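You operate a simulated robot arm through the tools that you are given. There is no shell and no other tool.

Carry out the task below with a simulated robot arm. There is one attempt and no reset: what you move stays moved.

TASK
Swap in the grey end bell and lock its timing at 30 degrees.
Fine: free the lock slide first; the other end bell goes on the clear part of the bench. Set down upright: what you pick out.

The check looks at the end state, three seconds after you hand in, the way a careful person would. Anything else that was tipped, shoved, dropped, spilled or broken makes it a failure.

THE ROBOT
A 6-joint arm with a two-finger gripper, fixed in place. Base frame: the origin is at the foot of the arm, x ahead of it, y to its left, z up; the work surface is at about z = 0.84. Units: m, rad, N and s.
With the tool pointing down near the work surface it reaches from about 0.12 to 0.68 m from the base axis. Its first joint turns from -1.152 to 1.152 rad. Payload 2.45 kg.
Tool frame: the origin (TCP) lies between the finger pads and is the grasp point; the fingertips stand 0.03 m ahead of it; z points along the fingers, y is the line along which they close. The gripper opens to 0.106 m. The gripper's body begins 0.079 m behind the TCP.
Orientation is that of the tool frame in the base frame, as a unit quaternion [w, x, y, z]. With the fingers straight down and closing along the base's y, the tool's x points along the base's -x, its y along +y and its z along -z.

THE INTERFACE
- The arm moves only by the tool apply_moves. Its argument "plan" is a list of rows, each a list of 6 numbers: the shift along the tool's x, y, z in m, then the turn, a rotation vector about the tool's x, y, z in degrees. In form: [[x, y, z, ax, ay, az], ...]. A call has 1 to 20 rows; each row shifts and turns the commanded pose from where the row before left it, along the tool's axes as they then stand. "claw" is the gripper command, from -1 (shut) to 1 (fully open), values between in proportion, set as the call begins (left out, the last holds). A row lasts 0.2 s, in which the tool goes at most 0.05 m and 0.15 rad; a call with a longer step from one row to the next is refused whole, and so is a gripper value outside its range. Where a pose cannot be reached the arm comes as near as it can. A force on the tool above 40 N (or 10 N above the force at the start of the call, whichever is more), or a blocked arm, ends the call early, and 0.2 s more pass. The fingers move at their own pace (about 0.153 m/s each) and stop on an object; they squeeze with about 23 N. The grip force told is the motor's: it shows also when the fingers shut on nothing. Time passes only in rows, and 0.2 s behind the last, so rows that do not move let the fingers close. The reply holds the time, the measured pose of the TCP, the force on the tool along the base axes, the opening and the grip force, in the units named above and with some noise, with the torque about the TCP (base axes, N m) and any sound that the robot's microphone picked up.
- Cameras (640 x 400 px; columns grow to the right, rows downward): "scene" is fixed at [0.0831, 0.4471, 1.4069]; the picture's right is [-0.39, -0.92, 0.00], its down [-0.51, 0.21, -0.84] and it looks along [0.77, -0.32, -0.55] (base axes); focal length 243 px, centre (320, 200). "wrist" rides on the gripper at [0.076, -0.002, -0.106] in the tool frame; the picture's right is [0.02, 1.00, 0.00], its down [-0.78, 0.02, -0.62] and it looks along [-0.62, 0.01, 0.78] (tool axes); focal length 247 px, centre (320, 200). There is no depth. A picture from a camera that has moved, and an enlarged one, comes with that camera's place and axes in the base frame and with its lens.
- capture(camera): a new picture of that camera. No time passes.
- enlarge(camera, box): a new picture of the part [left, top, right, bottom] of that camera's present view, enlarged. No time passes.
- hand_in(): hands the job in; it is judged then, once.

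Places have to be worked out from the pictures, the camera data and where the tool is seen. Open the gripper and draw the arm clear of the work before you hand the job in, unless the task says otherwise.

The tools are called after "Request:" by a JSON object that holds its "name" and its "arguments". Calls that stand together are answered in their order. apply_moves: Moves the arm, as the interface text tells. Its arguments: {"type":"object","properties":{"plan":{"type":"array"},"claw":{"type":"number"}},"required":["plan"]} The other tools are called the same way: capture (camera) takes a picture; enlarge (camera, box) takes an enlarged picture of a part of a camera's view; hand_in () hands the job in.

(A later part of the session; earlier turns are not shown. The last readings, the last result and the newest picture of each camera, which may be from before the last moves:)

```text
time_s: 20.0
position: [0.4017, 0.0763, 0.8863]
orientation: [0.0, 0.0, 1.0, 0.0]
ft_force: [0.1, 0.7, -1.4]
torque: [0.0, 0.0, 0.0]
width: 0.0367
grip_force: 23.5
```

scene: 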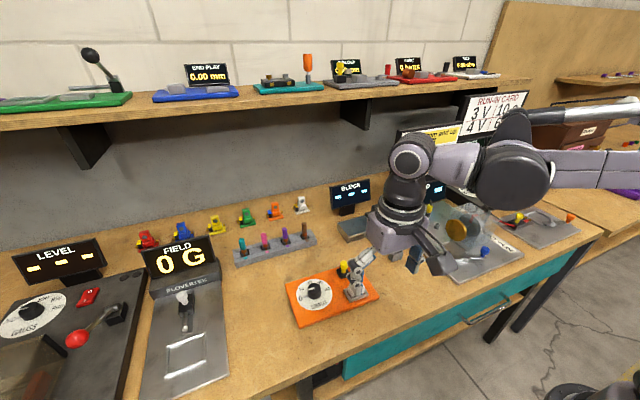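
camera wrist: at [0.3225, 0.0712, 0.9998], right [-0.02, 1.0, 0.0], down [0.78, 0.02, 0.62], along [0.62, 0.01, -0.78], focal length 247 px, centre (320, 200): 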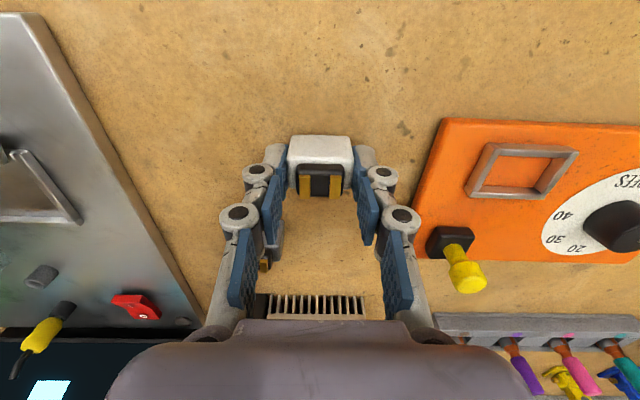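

Request:
{"name": "apply_moves", "arguments": {"plan": [[0, 0, 0.001, 0, 0, 0], [0, 0, 0, 0, 0, 0]]}}

Request:
{"name": "enlarge", "arguments": {"camera": "scene", "box": [370, 240, 440, 300]}}

```text
time_s: 20.6
position: [0.4, 0.0754, 0.8841]
orientation: [0.0, 0.0, 1.0, 0.0]
ft_force: [0.1, 0.1, -0.7]
torque: [0.02, 0.02, -0.01]
width: 0.0368
grip_force: 22.9
```

```text
6.67 times, centred on (405, 270) of scene
camera zoom: at [0.0831, 0.4471, 1.4069], right [-0.39, -0.92, 0.0], down [-0.51, 0.21, -0.84], along [0.77, -0.32, -0.55], focal length 1621 px, centre (-247, -267)
```

zoom: 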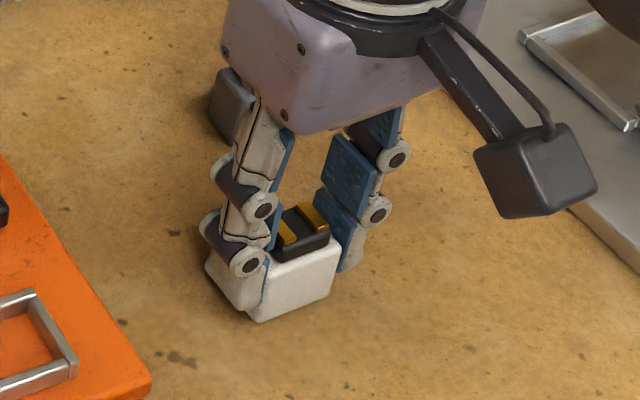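

No contact force yet; I lower on in 1 mm steps.

Request:
{"name": "apply_moves", "arguments": {"plan": [[0, 0, 0.001, 0, 0, 0], [0, 0, 0, 0, 0, 0]]}}

Request:
{"name": "apply_moves", "arguments": {"plan": [[0, 0, 0.001, 0, 0, 0], [0, 0, 0, 0, 0, 0]]}}

```text
time_s: 21.2
position: [0.3999, 0.0764, 0.8834]
orientation: [0.0, 0.0, 1.0, 0.0]
ft_force: [-0.3, 0.9, 3.1]
torque: [0.05, -0.03, 0.03]
width: 0.0372
grip_force: 22.9
```

```text
time_s: 21.8
position: [0.3995, 0.0758, 0.884]
orientation: [0.001, -0.001, 1.0, -0.001]
ft_force: [-0.8, -0.5, 16.6]
torque: [0.03, 0.05, 0.02]
width: 0.0369
grip_force: 23.0
```

Contact at TCP z ≈ 0.884. I relax the press by about 1 mm, then open the fingers and rise straight up.

Request:
{"name": "apply_moves", "arguments": {"plan": [[0, 0, -0.001, 0, 0, 0], [0, 0, 0, 0, 0, 0]]}}

Request:
{"name": "apply_moves", "arguments": {"plan": [[0, 0, 0, 0, 0, 0], [0, 0, 0, 0, 0, 0], [0, 0, -0.01, 0, 0, 0], [0, 0, -0.03, 0, 0, 0], [0, 0, -0.04, 0, 0, 0], [0, 0, -0.04, 0, 0, 0]], "claw": 0.2}}

Request:
{"name": "capture", "arguments": {"camera": "wrist"}}

Request:
{"name": "enlarge", "arguments": {"camera": "scene", "box": [340, 220, 480, 330]}}

```text
time_s: 22.4
position: [0.3999, 0.0746, 0.8834]
orientation: [0.0, 0.0, 1.0, 0.0]
ft_force: [-0.2, -0.1, -0.7]
torque: [0.01, 0.01, 0.02]
width: 0.0367
grip_force: 23.7
```

```text
time_s: 23.8
position: [0.3999, 0.0738, 1.0035]
orientation: [0.0, 0.0, 1.0, -0.001]
ft_force: [0.2, -0.4, 0.9]
torque: [-0.03, 0.01, 0.0]
width: 0.0636
grip_force: 0.0
```

```text
taken
camera wrist: at [0.3219, 0.0699, 1.1098], right [-0.02, 1.0, 0.0], down [0.78, 0.02, 0.62], along [0.62, 0.01, -0.78], focal length 247 px, centre (320, 200)
```

wrist: 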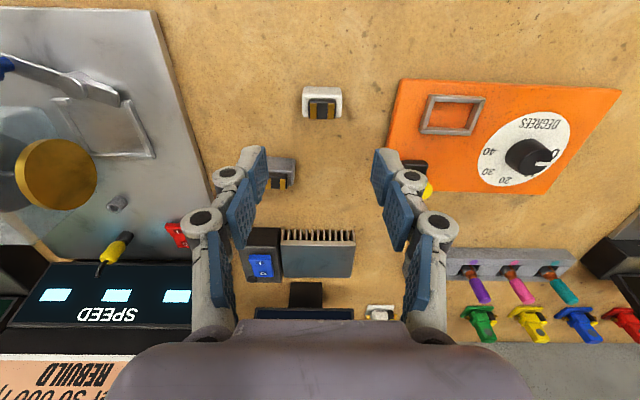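

```text
3.64 times, centred on (410, 275) of scene
camera zoom: at [0.0831, 0.447, 1.4069], right [-0.39, -0.92, 0.0], down [-0.51, 0.21, -0.84], along [0.77, -0.32, -0.55], focal length 884 px, centre (-7, -73)
```

zoom: 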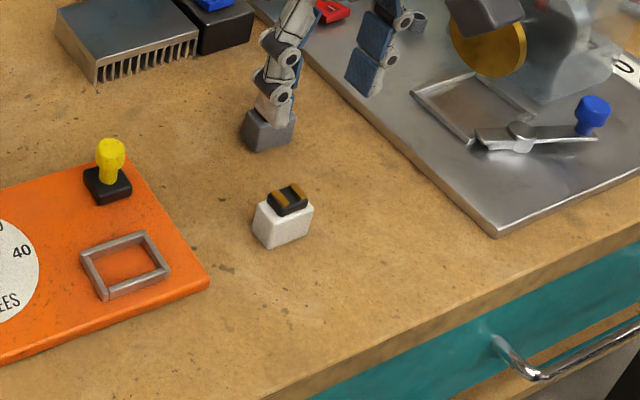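

The white bell stands upright on clear bench. Next I go above the grey bell at about (0.482, 0.0215).

Request:
{"name": "apply_moves", "arguments": {"plan": [[-0.027, -0.0175, 0, 0, 0, 0], [-0.027, -0.0175, 0, 0, 0, 0], [-0.027, -0.0175, 0, 0, 0, 0], [0, 0, 0, 0, 0, 0]], "claw": 0.2}}

Request:
{"name": "capture", "arguments": {"camera": "wrist"}}

Request:
{"name": "enlarge", "arguments": {"camera": "wrist", "box": [280, 60, 360, 130]}}

Request:
{"name": "enlarge", "arguments": {"camera": "scene", "box": [340, 210, 480, 310]}}

```text
time_s: 24.8
position: [0.4823, 0.0216, 1.0018]
orientation: [0.0, -0.001, 1.0, -0.001]
ft_force: [0.4, -0.2, 0.1]
torque: [-0.05, -0.01, -0.01]
width: 0.0635
grip_force: 0.0
```

```text
taken
camera wrist: at [0.4044, 0.0192, 1.1087], right [-0.02, 1.0, 0.0], down [0.78, 0.02, 0.62], along [0.62, 0.01, -0.78], focal length 247 px, centre (320, 200)
```

wrist: 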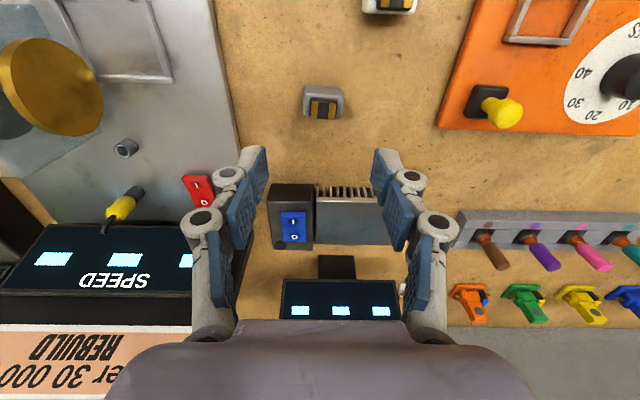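

```text
5.71 times, centred on (320, 95) of wrist
camera zoom: at [0.4044, 0.0192, 1.1087], right [-0.02, 1.0, 0.0], down [0.78, 0.02, 0.62], along [0.62, 0.01, -0.78], focal length 1411 px, centre (320, 800)
```

zoom: 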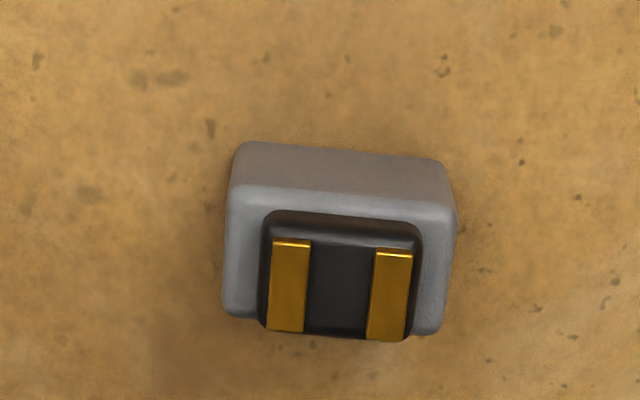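

```text
4.00 times, centred on (410, 260) of scene
camera zoom: at [0.0831, 0.447, 1.4069], right [-0.39, -0.92, 0.0], down [-0.51, 0.21, -0.84], along [0.77, -0.32, -0.55], focal length 972 px, centre (-40, -40)
```

zoom: 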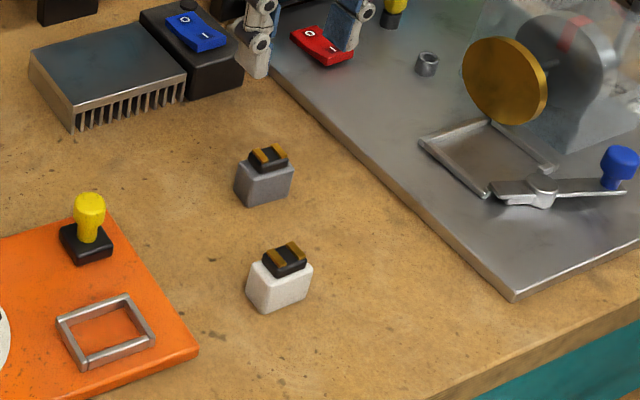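

The grey bell centre is at about (0.4806, 0.0227), yawed about 4° clockwise. I turn the tool 4° to match, and lower to TCP z ≈ 0.885.

Request:
{"name": "apply_moves", "arguments": {"plan": [[0, 0.0015, 0, 0, 0, 4], [0, 0, 0.04, 0, 0, 0], [0, 0, 0.04, 0, 0, 0], [0, 0, 0.02, 0, 0, 0], [0, 0, 0, 0, 0, 0]], "claw": 0.2}}

Request:
{"name": "capture", "arguments": {"camera": "wrist"}}

Request:
{"name": "enlarge", "arguments": {"camera": "wrist", "box": [240, 80, 400, 200]}}

```text
time_s: 26.0
position: [0.4803, 0.0243, 0.9025]
orientation: [0.0, 0.035, 0.999, 0.0]
ft_force: [1.1, 0.7, -0.2]
torque: [-0.01, -0.01, 0.0]
width: 0.0638
grip_force: 0.0
```

```text
taken
camera wrist: at [0.4038, 0.0263, 1.0095], right [0.05, 1.0, 0.0], down [0.78, -0.04, 0.62], along [0.62, -0.03, -0.78], focal length 247 px, centre (320, 200)
```

wrist: 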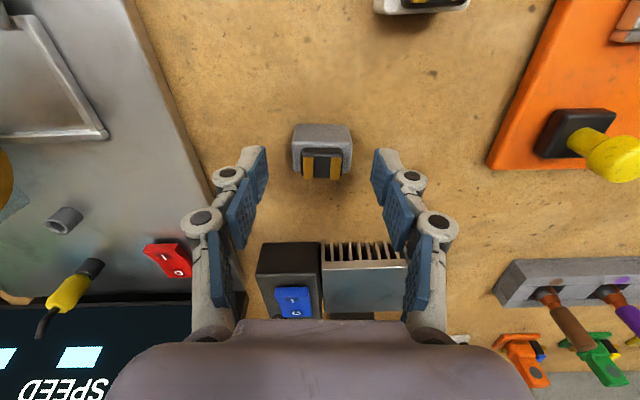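

```text
3.33 times, centred on (320, 140) of wrist
camera zoom: at [0.4038, 0.0263, 1.0095], right [0.05, 1.0, 0.0], down [0.78, -0.04, 0.62], along [0.62, -0.03, -0.78], focal length 823 px, centre (320, 400)
```

zoom: 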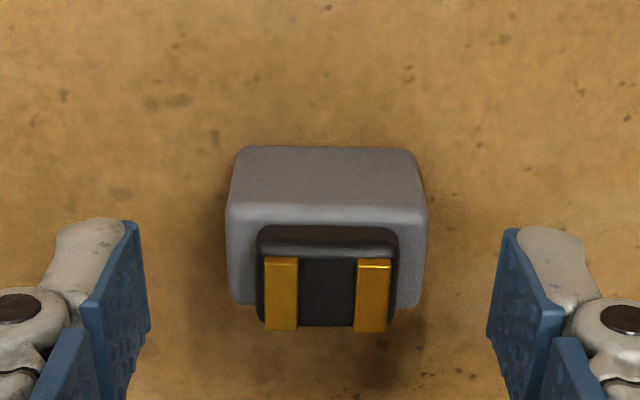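

Yaw and x are well aligned; about 1 mm off in y, which I correct while lowering to 0.885, then close.

Request:
{"name": "apply_moves", "arguments": {"plan": [[0, 0.0008, 0.0175, 0, 0, 0], [0, 0, 0, 0, 0, 0]], "claw": 0.2}}

Request:
{"name": "apply_moves", "arguments": {"plan": [[0, 0, 0, 0, 0, 0], [0, 0, 0, 0, 0, 0], [0, 0, 0, 0, 0, 0]], "claw": -1}}

Request:
{"name": "capture", "arguments": {"camera": "wrist"}}

```text
time_s: 26.6
position: [0.4806, 0.0246, 0.8861]
orientation: [0.0, 0.035, 0.999, 0.0]
ft_force: [-0.4, -0.9, -0.6]
torque: [0.0, -0.03, 0.05]
width: 0.0636
grip_force: 0.1
```

```text
time_s: 27.4
position: [0.4818, 0.0238, 0.8861]
orientation: [0.0, 0.035, 0.999, 0.001]
ft_force: [0.1, -0.7, -0.2]
torque: [0.0, 0.01, 0.0]
width: 0.0367
grip_force: 23.0
```

```text
taken
camera wrist: at [0.4038, 0.0265, 0.9925], right [0.05, 1.0, 0.0], down [0.78, -0.04, 0.62], along [0.62, -0.03, -0.78], focal length 247 px, centre (320, 200)
```

wrist: 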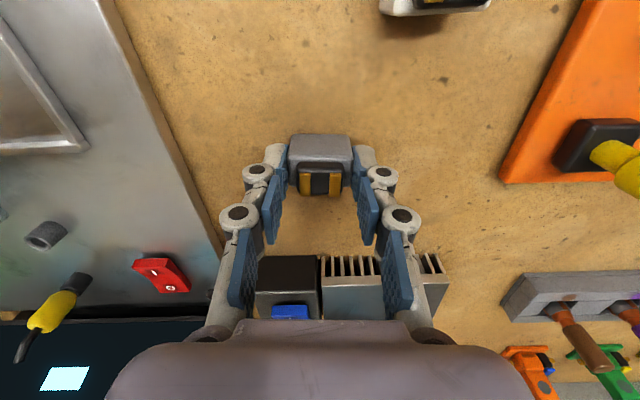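

Grey bell gripped (36.7 mm). I lift it, turn back the 4°, and carry it above the cradle.

Request:
{"name": "apply_moves", "arguments": {"plan": [[0, 0, -0.01, 0, 0, 0], [0, 0, -0.03, 0, 0, 0], [0, 0, -0.03, 0, 0, 0], [0, 0, -0.03, 0, 0, -4], [0.0178, 0.0453, 0, 0, 0, 0], [0.0178, 0.0453, 0, 0, 0, 0], [0.0178, 0.0453, 0, 0, 0, 0], [0.0178, 0.0453, 0, 0, 0, 0], [0, 0, 0, 0, 0, 0]]}}

Request:
{"name": "capture", "arguments": {"camera": "wrist"}}

Request:
{"name": "enlarge", "arguments": {"camera": "wrist", "box": [240, 60, 400, 200]}}

Request:
{"name": "enlarge", "arguments": {"camera": "scene", "box": [280, 230, 420, 330]}}

```text
time_s: 29.4
position: [0.4119, 0.2085, 0.9825]
orientation: [0.0, 0.0, 1.0, 0.0]
ft_force: [0.3, -0.3, -0.4]
torque: [-0.04, 0.02, -0.01]
width: 0.037
grip_force: 23.0
```

```text
taken
camera wrist: at [0.3338, 0.2058, 1.0895], right [-0.02, 1.0, 0.0], down [0.78, 0.02, 0.62], along [0.62, 0.01, -0.78], focal length 247 px, centre (320, 200)
```

wrist: 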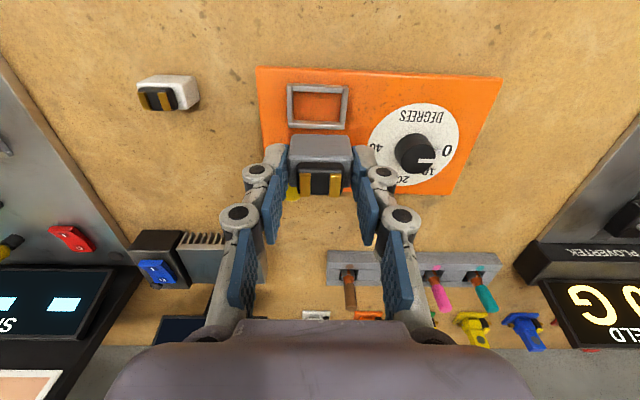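

```text
2.86 times, centred on (320, 130) of wrist
camera zoom: at [0.3338, 0.2058, 1.0895], right [-0.02, 1.0, 0.0], down [0.78, 0.02, 0.62], along [0.62, 0.01, -0.78], focal length 706 px, centre (320, 400)
```

zoom: 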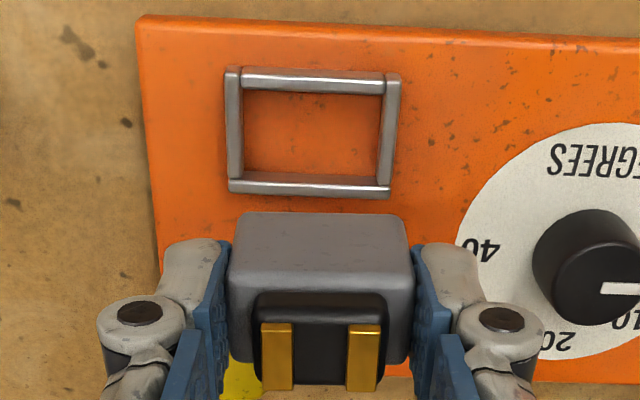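

```text
4.00 times, centred on (350, 280) of scene
camera zoom: at [0.083, 0.4471, 1.4069], right [-0.39, -0.92, 0.0], down [-0.51, 0.21, -0.84], along [0.77, -0.32, -0.55], focal length 972 px, centre (200, -120)
```

zoom: 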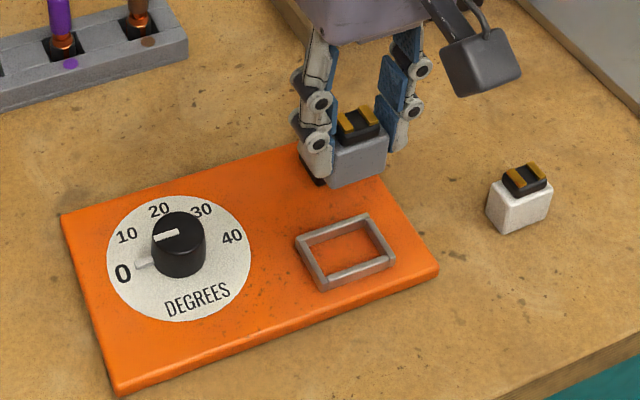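

The empty cradle centre computes to about (0.408, 0.204), yaw under 1°. I shift to the same tool pose at which the white bell was gripped and lower until the bell's bottom is just above the rails.

Request:
{"name": "apply_moves", "arguments": {"plan": [[0.0014, -0.0035, 0, 0, 0, 0], [0, 0, 0.03, 0, 0, 0], [0, 0, 0.03, 0, 0, 0], [0, 0, 0.006, 0, 0, 0], [0, 0, 0, 0, 0, 0]]}}

Request:
{"name": "capture", "arguments": {"camera": "wrist"}}

Request:
{"name": "enlarge", "arguments": {"camera": "wrist", "box": [240, 80, 400, 210]}}

Request:
{"name": "enlarge", "arguments": {"camera": "scene", "box": [320, 255, 390, 310]}}

```text
time_s: 30.6
position: [0.4091, 0.2031, 0.9196]
orientation: [0.0, 0.001, 1.0, 0.0]
ft_force: [0.1, 0.0, -0.4]
torque: [0.0, 0.03, 0.0]
width: 0.037
grip_force: 23.3
```

```text
taken
camera wrist: at [0.3315, 0.2002, 1.0263], right [-0.02, 1.0, 0.0], down [0.78, 0.02, 0.62], along [0.62, 0.01, -0.78], focal length 247 px, centre (320, 200)
```

wrist: 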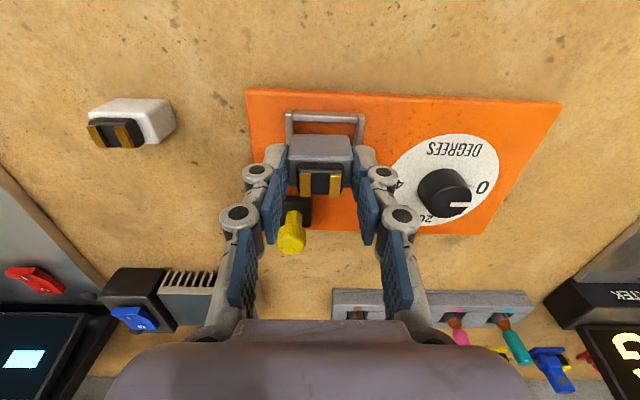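

```text
3.08 times, centred on (320, 145) of wrist
camera zoom: at [0.3315, 0.2002, 1.0263], right [-0.02, 1.0, 0.0], down [0.78, 0.02, 0.62], along [0.62, 0.01, -0.78], focal length 760 px, centre (320, 369)
```

zoom: 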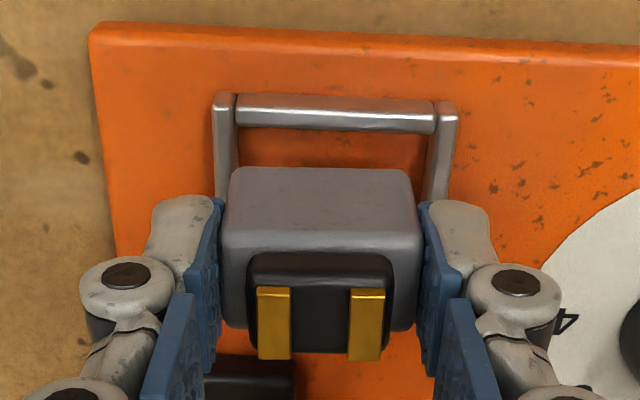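

```text
7.27 times, centred on (355, 282) of scene
camera zoom: at [0.0831, 0.4471, 1.4069], right [-0.39, -0.92, 0.0], down [-0.51, 0.21, -0.84], along [0.77, -0.32, -0.55], focal length 1768 px, centre (66, -400)
```

zoom: 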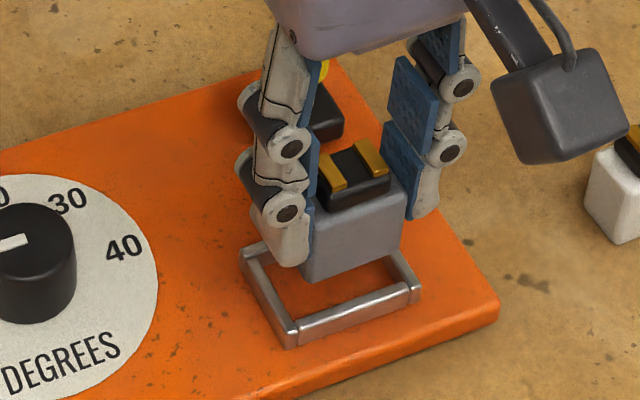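

The bell is about 2.8 mm too far to −y relative to the cradle's inside, x is within 1 mm. I shift +y and look again.

Request:
{"name": "apply_moves", "arguments": {"plan": [[0, 0.0027, 0, 0, 0, 0], [0, 0, 0.003, 0, 0, 0], [0, 0, 0, 0, 0, 0]]}}

Request:
{"name": "enlarge", "arguments": {"camera": "wrist", "box": [240, 80, 400, 210]}}

Request:
{"name": "enlarge", "arguments": {"camera": "scene", "box": [320, 255, 390, 310]}}

```text
time_s: 31.4
position: [0.408, 0.2061, 0.9166]
orientation: [0.0, 0.0, 1.0, 0.0]
ft_force: [-0.3, 0.2, -0.1]
torque: [0.01, 0.02, 0.02]
width: 0.0368
grip_force: 23.3
```

```text
3.08 times, centred on (320, 145) of wrist
camera zoom: at [0.3312, 0.2024, 1.0233], right [-0.02, 1.0, 0.0], down [0.78, 0.02, 0.62], along [0.62, 0.01, -0.78], focal length 760 px, centre (320, 369)
```

zoom: 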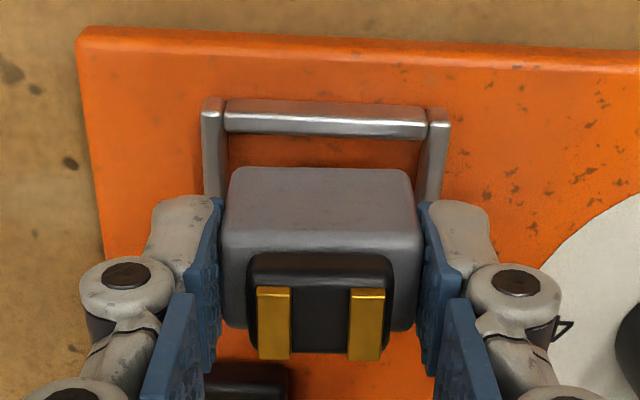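

```text
7.27 times, centred on (355, 282) of scene
camera zoom: at [0.0831, 0.4471, 1.4069], right [-0.39, -0.92, 0.0], down [-0.51, 0.21, -0.84], along [0.77, -0.32, -0.55], focal length 1768 px, centre (66, -400)
```

zoom: 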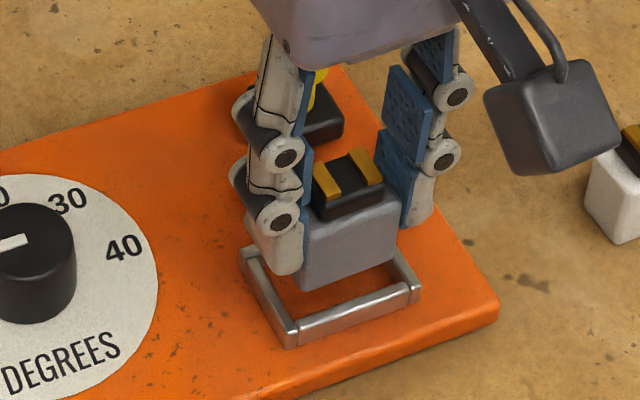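

Now within about 1 mm; I add 0.8 mm in y and lower into the cradle in small steps.

Request:
{"name": "apply_moves", "arguments": {"plan": [[0, 0.0008, 0.002, 0, 0, 0], [0, 0, 0.003, 0, 0, 0], [0, 0, 0.003, 0, 0, 0], [0, 0, 0.003, 0, 0, 0], [0, 0, 0, 0, 0, 0]]}}

Request:
{"name": "enlarge", "arguments": {"camera": "wrist", "box": [240, 80, 400, 210]}}

Request:
{"name": "enlarge", "arguments": {"camera": "scene", "box": [320, 255, 390, 310]}}

```text
time_s: 32.6
position: [0.4084, 0.2069, 0.9055]
orientation: [0.0, 0.0, 1.0, 0.0]
ft_force: [-1.2, 0.2, -0.4]
torque: [0.03, 0.0, 0.03]
width: 0.0367
grip_force: 23.1
```

```text
3.08 times, centred on (320, 145) of wrist
camera zoom: at [0.3316, 0.2032, 1.012], right [-0.02, 1.0, 0.0], down [0.78, 0.02, 0.62], along [0.62, 0.01, -0.78], focal length 760 px, centre (320, 369)
```

zoom: 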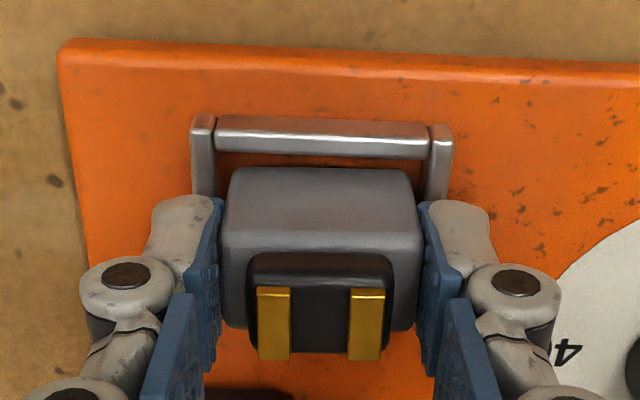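

```text
7.27 times, centred on (355, 282) of scene
camera zoom: at [0.0831, 0.4471, 1.4069], right [-0.39, -0.92, 0.0], down [-0.51, 0.21, -0.84], along [0.77, -0.32, -0.55], focal length 1768 px, centre (66, -400)
```

zoom: 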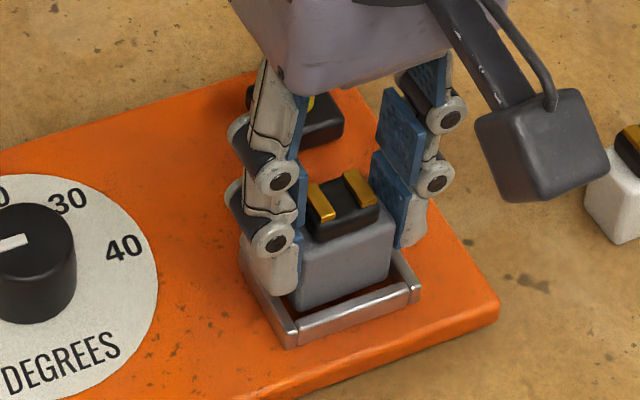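

The bell's bottom is inside the frame with no contact force. I lower on in 1 mm steps to the seat near 0.899.

Request:
{"name": "apply_moves", "arguments": {"plan": [[0, 0, 0.002, 0, 0, 0], [0, 0, 0.001, 0, 0, 0], [0, 0, 0.001, 0, 0, 0], [0, 0, 0, 0, 0, 0]]}}

Request:
{"name": "apply_moves", "arguments": {"plan": [[0, 0, 0.001, 0, 0, 0], [0, 0, 0, 0, 0, 0]]}}

Request:
{"name": "apply_moves", "arguments": {"plan": [[0, 0, 0.001, 0, 0, 0], [0, 0, 0, 0, 0, 0]]}}

```text
time_s: 33.6
position: [0.4093, 0.2065, 0.9025]
orientation: [0.0, -0.001, 1.0, 0.0]
ft_force: [0.1, -0.4, -0.5]
torque: [0.03, 0.02, -0.03]
width: 0.0368
grip_force: 23.5
```

```text
time_s: 34.2
position: [0.4089, 0.2065, 0.9004]
orientation: [0.0, 0.0, 1.0, 0.0]
ft_force: [-0.3, 0.0, -0.4]
torque: [0.04, 0.02, -0.02]
width: 0.0369
grip_force: 23.4
```

```text
time_s: 34.8
position: [0.4087, 0.2057, 0.8997]
orientation: [0.0, 0.0, 1.0, 0.0]
ft_force: [0.1, -0.1, -0.6]
torque: [-0.03, -0.04, 0.0]
width: 0.0369
grip_force: 23.2
```

Request:
{"name": "apply_moves", "arguments": {"plan": [[0, 0, 0.001, 0, 0, 0], [0, 0, 0, 0, 0, 0]]}}

Request:
{"name": "enlarge", "arguments": {"camera": "scene", "box": [320, 255, 390, 310]}}

```text
time_s: 35.4
position: [0.4089, 0.2057, 0.8983]
orientation: [-0.001, 0.0, 1.0, 0.0]
ft_force: [0.3, 1.7, 17.6]
torque: [0.05, 0.02, 0.01]
width: 0.037
grip_force: 23.3
```

```text
7.27 times, centred on (355, 282) of scene
camera zoom: at [0.0829, 0.447, 1.4069], right [-0.39, -0.92, 0.0], down [-0.51, 0.21, -0.84], along [0.77, -0.32, -0.55], focal length 1768 px, centre (66, -400)
```

zoom: 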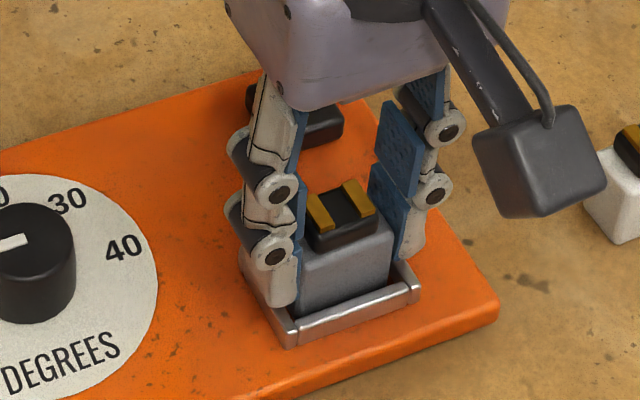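

Seated: 17 N at TCP z ≈ 0.8985, matching the plate level. I relax by 1 mm, release and rise.

Request:
{"name": "apply_moves", "arguments": {"plan": [[0, 0, -0.001, 0, 0, 0], [0, 0, 0, 0, 0, 0]]}}

Request:
{"name": "apply_moves", "arguments": {"plan": [[0, 0, 0, 0, 0, 0], [0, 0, 0, 0, 0, 0], [0, 0, -0.01, 0, 0, 0], [0, 0, -0.03, 0, 0, 0], [0, 0, -0.04, 0, 0, 0], [0, 0, -0.03, 0, 0, 0]], "claw": 0.1}}

Request:
{"name": "capture", "arguments": {"camera": "wrist"}}

Request:
{"name": "enlarge", "arguments": {"camera": "wrist", "box": [230, 60, 510, 220]}}

Request:
{"name": "enlarge", "arguments": {"camera": "scene", "box": [280, 255, 390, 330]}}

```text
time_s: 36.0
position: [0.4095, 0.2058, 0.8997]
orientation: [0.0, 0.0, 1.0, -0.001]
ft_force: [-0.8, 0.0, -1.4]
torque: [0.03, 0.03, -0.02]
width: 0.0369
grip_force: 23.0
```

```text
time_s: 37.4
position: [0.4085, 0.2043, 1.0107]
orientation: [0.0, -0.001, 1.0, 0.0]
ft_force: [0.2, -0.3, -0.2]
torque: [0.02, 0.02, -0.03]
width: 0.0585
grip_force: 0.1
```

```text
taken
camera wrist: at [0.3311, 0.201, 1.1184], right [-0.02, 1.0, 0.0], down [0.78, 0.02, 0.62], along [0.62, 0.01, -0.78], focal length 247 px, centre (320, 200)
```

wrist: 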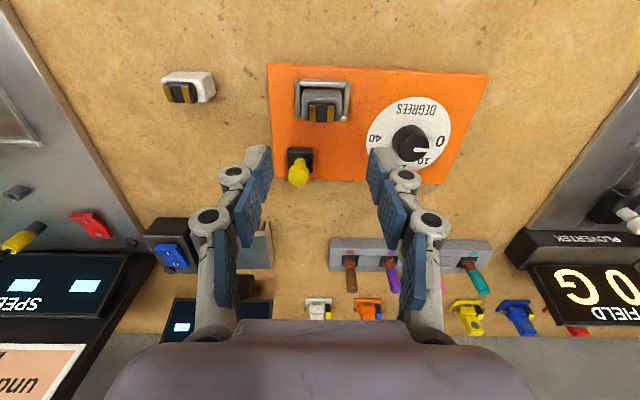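

```text
2.29 times, centred on (370, 140) of wrist
camera zoom: at [0.3311, 0.201, 1.1184], right [-0.02, 1.0, 0.0], down [0.78, 0.02, 0.62], along [0.62, 0.01, -0.78], focal length 564 px, centre (206, 337)
```

zoom: 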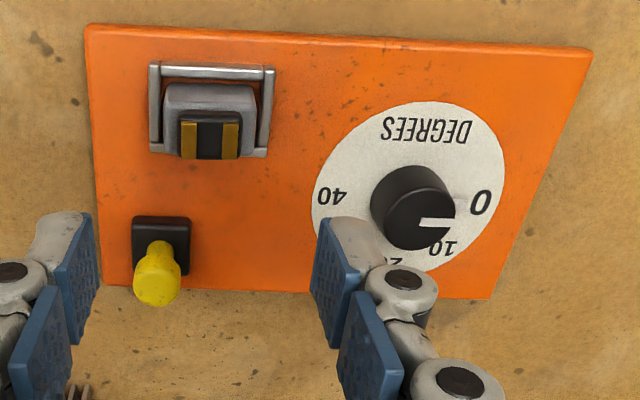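

```text
5.33 times, centred on (335, 292) of scene
camera zoom: at [0.0831, 0.447, 1.4069], right [-0.39, -0.92, 0.0], down [-0.51, 0.21, -0.84], along [0.77, -0.32, -0.55], focal length 1297 px, centre (240, -293)
```

zoom: 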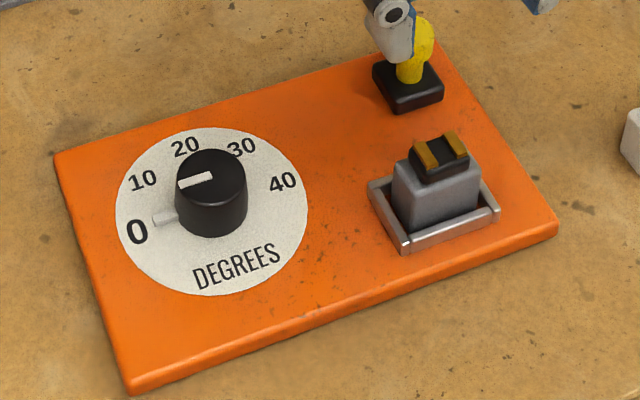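

The grey bell sits upright in the cradle. Next the dial: 0 points to +y, each 10° is 45° of knob turn clockwise, so 30 lies at 135°; the knob axis is near (0.450, 0.303), diameter ~35 mm, top z ≈ 0.875. I move above it for a precise look.

Request:
{"name": "apply_moves", "arguments": {"plan": [[-0.014, 0.033, 0, 0, 0, 0], [-0.014, 0.033, 0.01, 0, 0, 0], [-0.0135, 0.0325, 0.04, 0, 0, 0], [0, 0, 0, 0, 0, 0]], "claw": 0.2}}

Request:
{"name": "capture", "arguments": {"camera": "wrist"}}

Request:
{"name": "enlarge", "arguments": {"camera": "wrist", "box": [230, 40, 410, 170]}}

Request:
{"name": "enlarge", "arguments": {"camera": "scene", "box": [270, 230, 400, 330]}}

```text
refused: row 3 steps farther than a row can; nothing moved
```

```text
taken
camera wrist: at [0.3311, 0.201, 1.1184], right [-0.02, 1.0, 0.0], down [0.78, 0.02, 0.62], along [0.62, 0.01, -0.78], focal length 247 px, centre (320, 200)
```

wrist: 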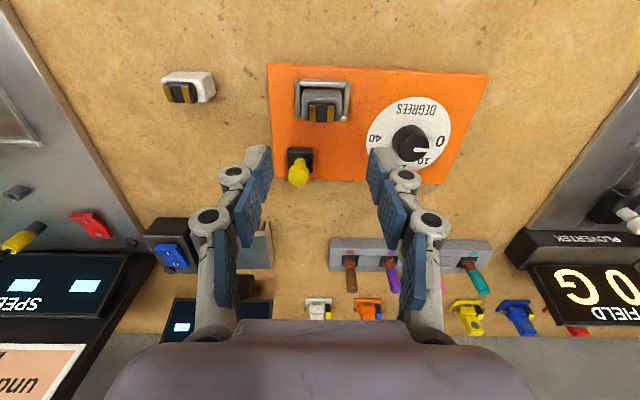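

```text
3.08 times, centred on (320, 105) of wrist
camera zoom: at [0.3311, 0.201, 1.1184], right [-0.02, 1.0, 0.0], down [0.78, 0.02, 0.62], along [0.62, 0.01, -0.78], focal length 760 px, centre (320, 492)
```

zoom: 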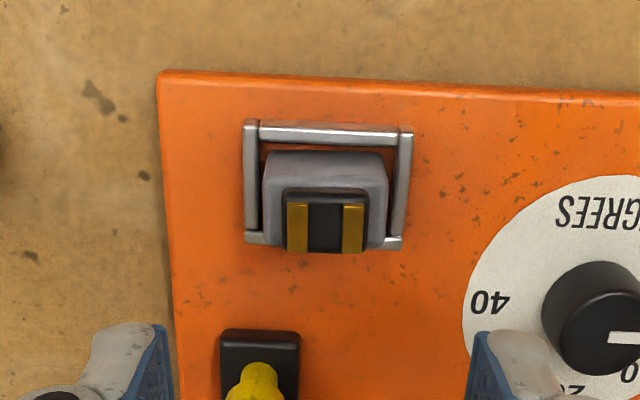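

```text
4.00 times, centred on (335, 280) of scene
camera zoom: at [0.0831, 0.447, 1.4069], right [-0.39, -0.92, 0.0], down [-0.51, 0.21, -0.84], along [0.77, -0.32, -0.55], focal length 972 px, centre (260, -120)
```

zoom: 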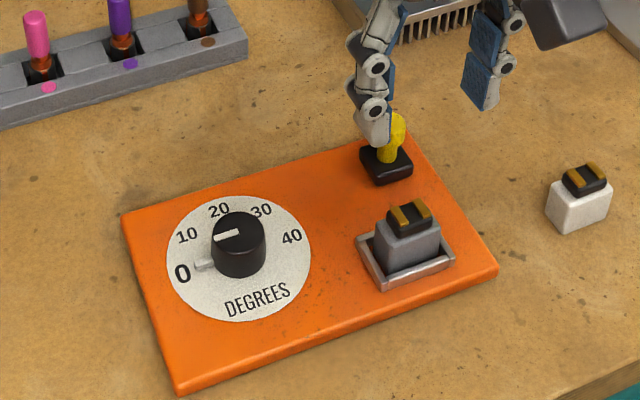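

That step was too long and was refused; the bell is seen well seated in the frame. I repeat the move with shorter rows.

Request:
{"name": "apply_moves", "arguments": {"plan": [[-0.014, 0.033, 0, 0, 0, 0], [-0.014, 0.033, 0.01, 0, 0, 0], [-0.0135, 0.0325, 0.01, 0, 0, 0], [0, 0, 0.03, 0, 0, 0], [0, 0, 0, 0, 0, 0]], "claw": 0.2}}

Request:
{"name": "capture", "arguments": {"camera": "wrist"}}

Request:
{"name": "enlarge", "arguments": {"camera": "wrist", "box": [230, 40, 410, 170]}}

Request:
{"name": "enlarge", "arguments": {"camera": "scene", "box": [270, 230, 400, 330]}}

```text
time_s: 38.6
position: [0.4494, 0.3047, 0.9598]
orientation: [0.0, 0.0, 1.0, 0.0]
ft_force: [0.4, 0.3, 0.3]
torque: [0.01, -0.02, 0.02]
width: 0.0634
grip_force: 0.0
```

```text
taken
camera wrist: at [0.3731, 0.3013, 1.0669], right [-0.02, 1.0, 0.0], down [0.78, 0.02, 0.62], along [0.62, 0.01, -0.78], focal length 247 px, centre (320, 200)
```

wrist: 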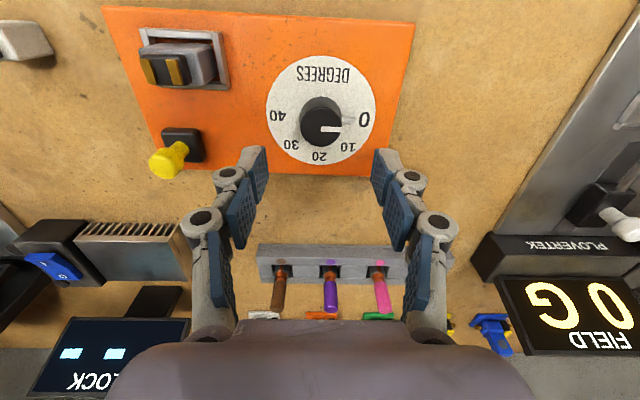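

```text
3.08 times, centred on (320, 105) of wrist
camera zoom: at [0.3731, 0.3013, 1.0669], right [-0.02, 1.0, 0.0], down [0.78, 0.02, 0.62], along [0.62, 0.01, -0.78], focal length 760 px, centre (320, 492)
```

zoom: 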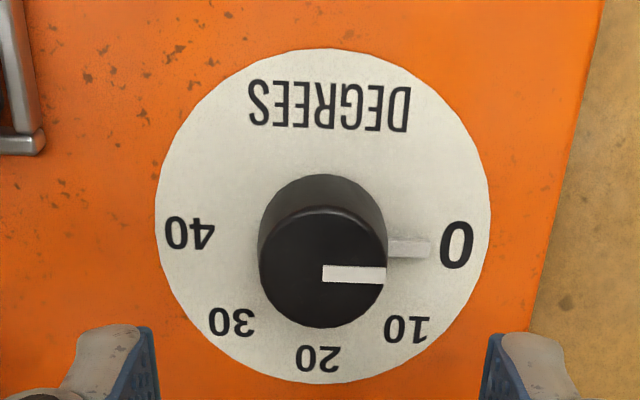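

```text
4.00 times, centred on (335, 280) of scene
camera zoom: at [0.0831, 0.4471, 1.4069], right [-0.39, -0.92, 0.0], down [-0.51, 0.21, -0.84], along [0.77, -0.32, -0.55], focal length 972 px, centre (260, -120)
```

zoom: 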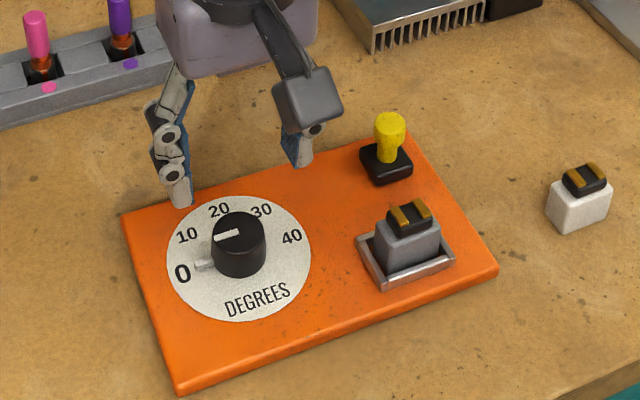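

The view is clear: knob axis at about (0.450, 0.303), diameter ~33 mm, top z ≈ 0.877. I trim 0.5 mm and turn the open gripper −67.5° up here, so that a 135° clockwise turn ends at +67.5°.

Request:
{"name": "apply_moves", "arguments": {"plan": [[-0.0005, 0.0005, 0, 0, 0, -7.5], [0, 0, 0, 0, 0, -7.5], [0, 0, 0, 0, 0, -7.5], [0, 0, 0, 0, 0, -7.5], [0, 0, 0, 0, 0, -7.5], [0, 0, 0, 0, 0, -7.5], [0, 0, 0, 0, 0, -7.5], [0, 0, 0, 0, 0, -7.5], [0, 0, 0, 0, 0, -7.5], [0, 0, 0, 0, 0, 0]], "claw": 0.2}}

Request:
{"name": "capture", "arguments": {"camera": "wrist"}}

Request:
{"name": "enlarge", "arguments": {"camera": "wrist", "box": [230, 40, 410, 170]}}

Request:
{"name": "capture", "arguments": {"camera": "scene"}}

```text
time_s: 40.8
position: [0.4498, 0.3048, 0.9596]
orientation: [0.0, -0.556, 0.831, -0.001]
ft_force: [-0.3, -0.4, 0.4]
torque: [0.0, 0.04, -0.02]
width: 0.0637
grip_force: 0.0
```

```text
taken
camera wrist: at [0.4213, 0.2317, 1.0668], right [-0.93, 0.36, 0.0], down [0.28, 0.73, 0.62], along [0.22, 0.58, -0.78], focal length 247 px, centre (320, 200)
```

wrist: 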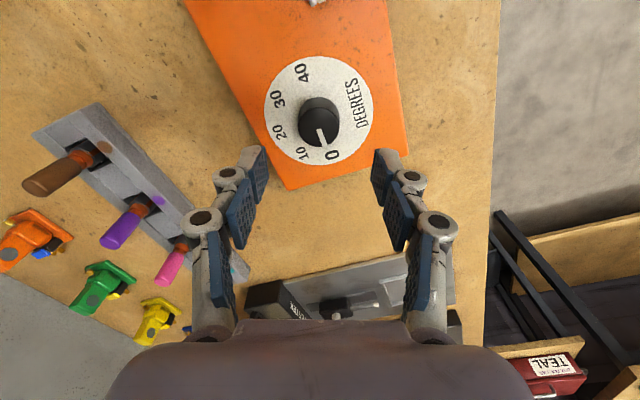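

```text
3.08 times, centred on (320, 105) of wrist
camera zoom: at [0.4213, 0.2317, 1.0668], right [-0.93, 0.36, 0.0], down [0.28, 0.73, 0.62], along [0.22, 0.58, -0.78], focal length 760 px, centre (320, 492)
```

zoom: 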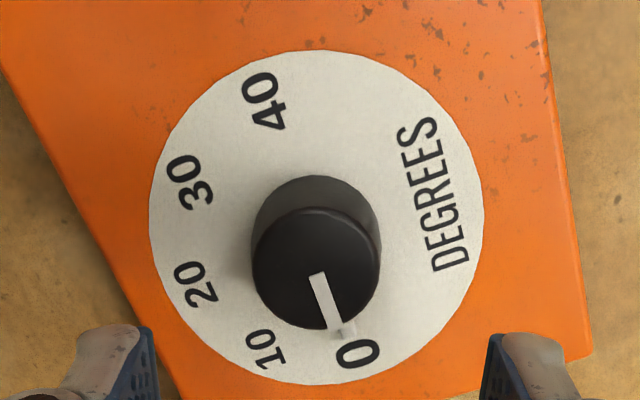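

```text
taken
```

scene: 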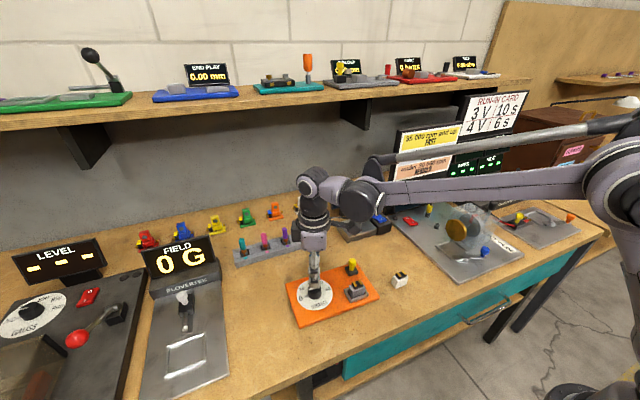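

Both views put the knob axis about 1 mm towards +y of the tool axis; I correct this, then lower the open fingers around the knob to TCP z ≈ 0.889.

Request:
{"name": "apply_moves", "arguments": {"plan": [[-0.0011, 0, 0.03, 0, 0, 0], [0, 0, 0.03, 0, 0, 0], [0, 0, 0.009, 0, 0, 0], [0, 0, 0, 0, 0, 0]], "claw": 0.2}}

Request:
{"name": "enlarge", "arguments": {"camera": "wrist", "box": [220, 80, 420, 220]}}

Request:
{"name": "enlarge", "arguments": {"camera": "scene", "box": [270, 240, 400, 330]}}

```text
time_s: 41.8
position: [0.4492, 0.3075, 0.8895]
orientation: [0.0, -0.556, 0.831, -0.001]
ft_force: [0.3, -0.9, 0.1]
torque: [-0.01, 0.04, 0.02]
width: 0.0636
grip_force: 0.1
```

```text
2.86 times, centred on (320, 150) of wrist
camera zoom: at [0.4206, 0.2334, 0.9977], right [-0.93, 0.36, 0.0], down [0.28, 0.73, 0.62], along [0.23, 0.58, -0.78], focal length 706 px, centre (320, 343)
```

zoom: 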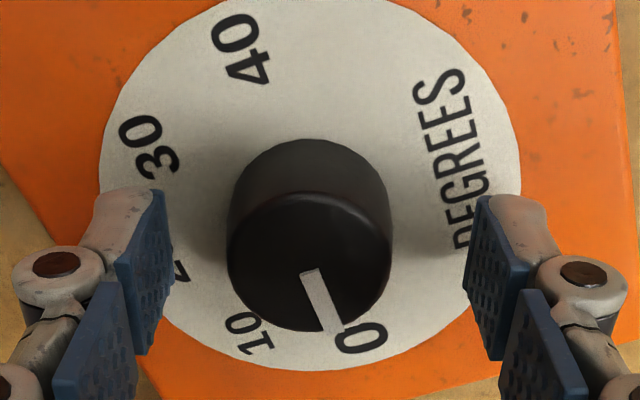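

```text
4.44 times, centred on (335, 285) of scene
camera zoom: at [0.0831, 0.447, 1.4069], right [-0.39, -0.92, 0.0], down [-0.51, 0.21, -0.84], along [0.77, -0.32, -0.55], focal length 1081 px, centre (253, -178)
```

zoom: 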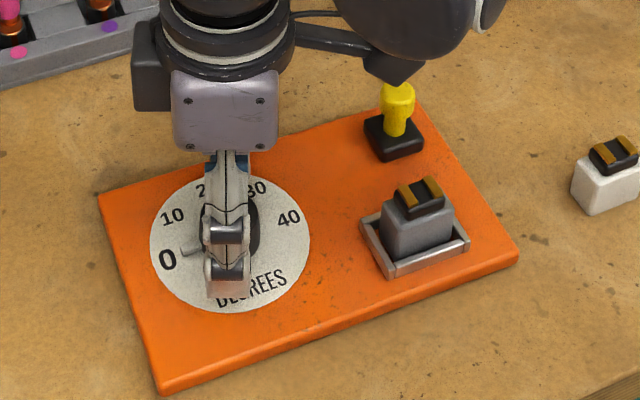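

The knob sits about 2 mm off-centre between the fingers (towards the tool's −y). I shift by that amount and look again before closing.

Request:
{"name": "apply_moves", "arguments": {"plan": [[0.0005, -0.0021, 0, 0, 0, 0], [0, 0, 0, 0, 0, 0]], "claw": 0.2}}

Request:
{"name": "enlarge", "arguments": {"camera": "wrist", "box": [220, 80, 420, 220]}}

```text
time_s: 42.4
position: [0.4509, 0.3042, 0.8908]
orientation: [0.0, -0.556, 0.831, 0.0]
ft_force: [-0.3, 0.7, 1.2]
torque: [-0.01, -0.03, -0.02]
width: 0.0634
grip_force: 0.0
```

```text
2.86 times, centred on (320, 150) of wrist
camera zoom: at [0.4226, 0.2321, 0.9976], right [-0.93, 0.36, 0.0], down [0.28, 0.73, 0.62], along [0.23, 0.58, -0.78], focal length 706 px, centre (320, 343)
```

zoom: 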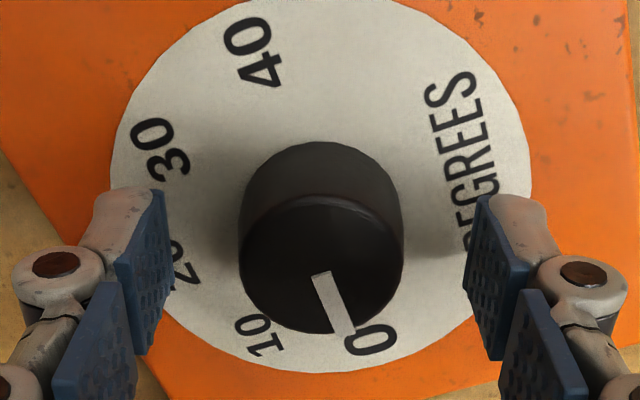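

The knob is now centred (column 321, row 265). I close on it.

Request:
{"name": "apply_moves", "arguments": {"plan": [[0, 0, 0, 0, 0, 0], [0, 0, 0, 0, 0, 0], [0, 0, 0, 0, 0, 0]], "claw": -1}}

Request:
{"name": "enlarge", "arguments": {"camera": "wrist", "box": [220, 80, 420, 220]}}

Request:
{"name": "enlarge", "arguments": {"camera": "scene", "box": [280, 255, 390, 330]}}

```text
time_s: 43.2
position: [0.452, 0.305, 0.8924]
orientation: [0.0, -0.556, 0.831, -0.001]
ft_force: [1.2, 0.6, 10.1]
torque: [-0.04, 0.06, 0.0]
width: 0.0343
grip_force: 23.2
```

```text
2.86 times, centred on (320, 150) of wrist
camera zoom: at [0.4224, 0.2321, 0.9979], right [-0.93, 0.36, 0.0], down [0.28, 0.73, 0.62], along [0.23, 0.58, -0.78], focal length 706 px, centre (320, 343)
```

zoom: 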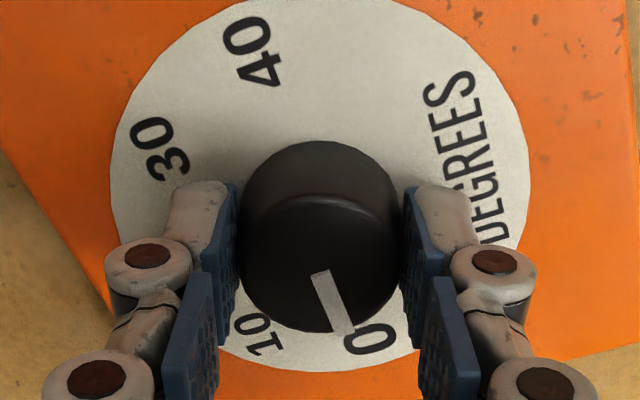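

```text
5.33 times, centred on (335, 292) of scene
camera zoom: at [0.0829, 0.447, 1.4069], right [-0.39, -0.92, 0.0], down [-0.51, 0.21, -0.84], along [0.77, -0.32, -0.55], focal length 1297 px, centre (240, -293)
```

zoom: 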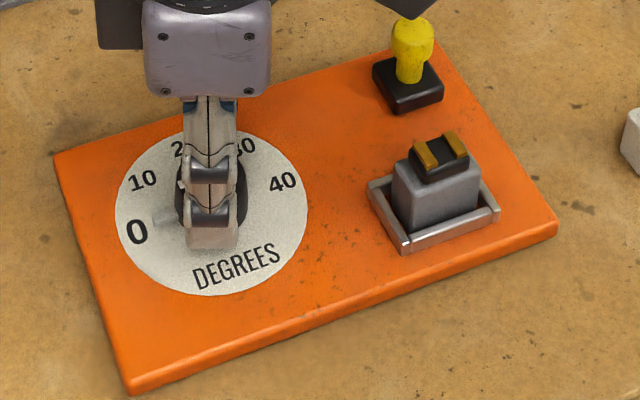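

Gripped at 34 mm, plate unmoved, but 10 N upward force: I raise by 1 mm to relieve it before turning.

Request:
{"name": "apply_moves", "arguments": {"plan": [[0, 0, -0.001, 0, 0, 0], [0, 0, 0, 0, 0, 0]]}}

```text
time_s: 43.8
position: [0.4514, 0.3052, 0.8909]
orientation: [0.0, -0.556, 0.831, 0.001]
ft_force: [-2.4, 0.0, 0.6]
torque: [-0.15, 0.26, -0.03]
width: 0.0347
grip_force: 22.8
```

Relieved. I turn the knob clockwise by 15° first, to see that it turns and the plate stays.

Request:
{"name": "apply_moves", "arguments": {"plan": [[0, 0, 0, 0, 0, 5], [0, 0, 0, 0, 0, 5], [0, 0, 0, 0, 0, 5], [0, 0, 0, 0, 0, 0]]}}

Request:
{"name": "enlarge", "arguments": {"camera": "wrist", "box": [220, 80, 420, 220]}}

Request:
{"name": "enlarge", "arguments": {"camera": "scene", "box": [280, 255, 390, 330]}}

```text
time_s: 44.8
position: [0.4516, 0.3044, 0.8913]
orientation: [-0.001, -0.442, 0.897, 0.0]
ft_force: [-1.3, -0.1, -0.6]
torque: [0.17, -0.08, -0.01]
width: 0.0346
grip_force: 22.7
```

```text
2.86 times, centred on (320, 150) of wrist
camera zoom: at [0.4063, 0.2418, 0.9986], right [-0.81, 0.59, 0.0], down [0.46, 0.63, 0.62], along [0.37, 0.5, -0.78], focal length 706 px, centre (320, 343)
```

zoom: 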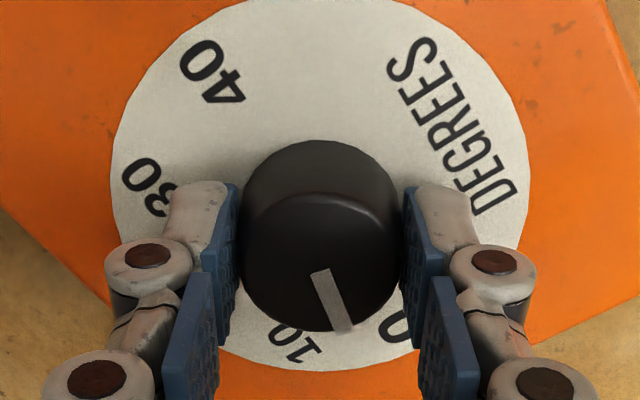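

```text
5.33 times, centred on (335, 292) of scene
camera zoom: at [0.0833, 0.4472, 1.4068], right [-0.39, -0.92, 0.0], down [-0.51, 0.21, -0.84], along [0.77, -0.32, -0.55], focal length 1297 px, centre (240, -293)
```

zoom: 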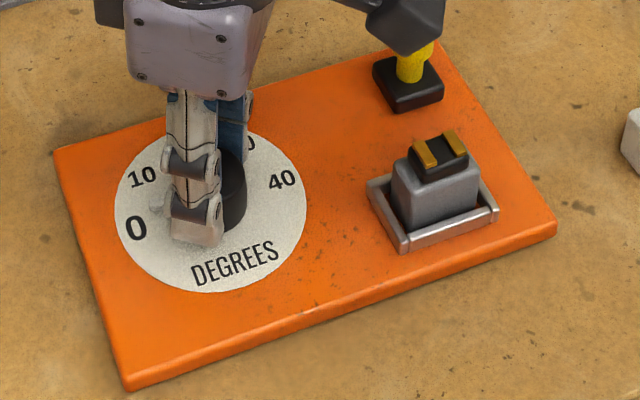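

The knob turns with the gripper and the jig stays put. I continue another 60°.

Request:
{"name": "apply_moves", "arguments": {"plan": [[0, 0, 0, 0, 0, 5], [0, 0, 0, 0, 0, 5], [0, 0, 0, 0, 0, 5], [0, 0, 0, 0, 0, 5], [0, 0, 0, 0, 0, 5], [0, 0, 0, 0, 0, 5], [0, 0, 0, 0, 0, 5], [0, 0, 0, 0, 0, 5], [0, 0, 0, 0, 0, 5], [0, 0, 0, 0, 0, 5], [0, 0, 0, 0, 0, 5], [0, 0, 0, 0, 0, 5], [0, 0, 0, 0, 0, 0]]}}

Request:
{"name": "enlarge", "arguments": {"camera": "wrist", "box": [220, 80, 420, 220]}}

Request:
{"name": "enlarge", "arguments": {"camera": "scene", "box": [280, 255, 390, 330]}}

```text
time_s: 47.6
position: [0.4542, 0.3052, 0.8921]
orientation: [0.0, 0.066, 0.998, -0.001]
ft_force: [3.6, 6.3, -0.1]
torque: [0.12, 0.16, 0.01]
width: 0.0342
grip_force: 22.9
```

```text
2.86 times, centred on (320, 150) of wrist
camera zoom: at [0.3762, 0.3118, 0.9985], right [0.11, 0.99, 0.0], down [0.78, -0.09, 0.62], along [0.62, -0.07, -0.78], focal length 706 px, centre (320, 343)
```

zoom: 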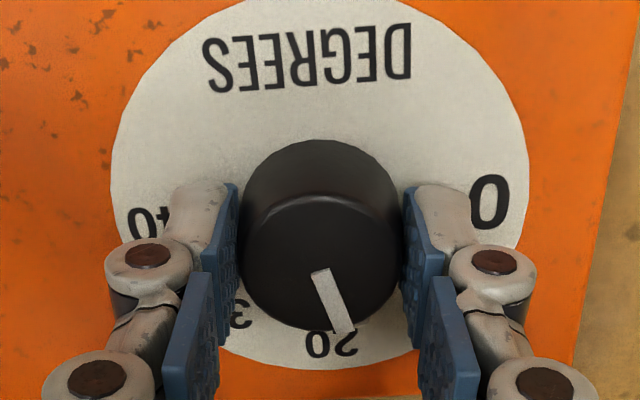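

```text
5.33 times, centred on (335, 292) of scene
camera zoom: at [0.0832, 0.4472, 1.4069], right [-0.39, -0.92, 0.0], down [-0.51, 0.21, -0.84], along [0.77, -0.32, -0.55], focal length 1297 px, centre (240, -293)
```

zoom: 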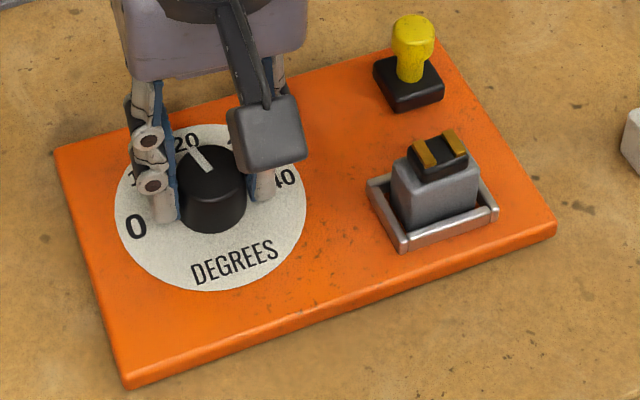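

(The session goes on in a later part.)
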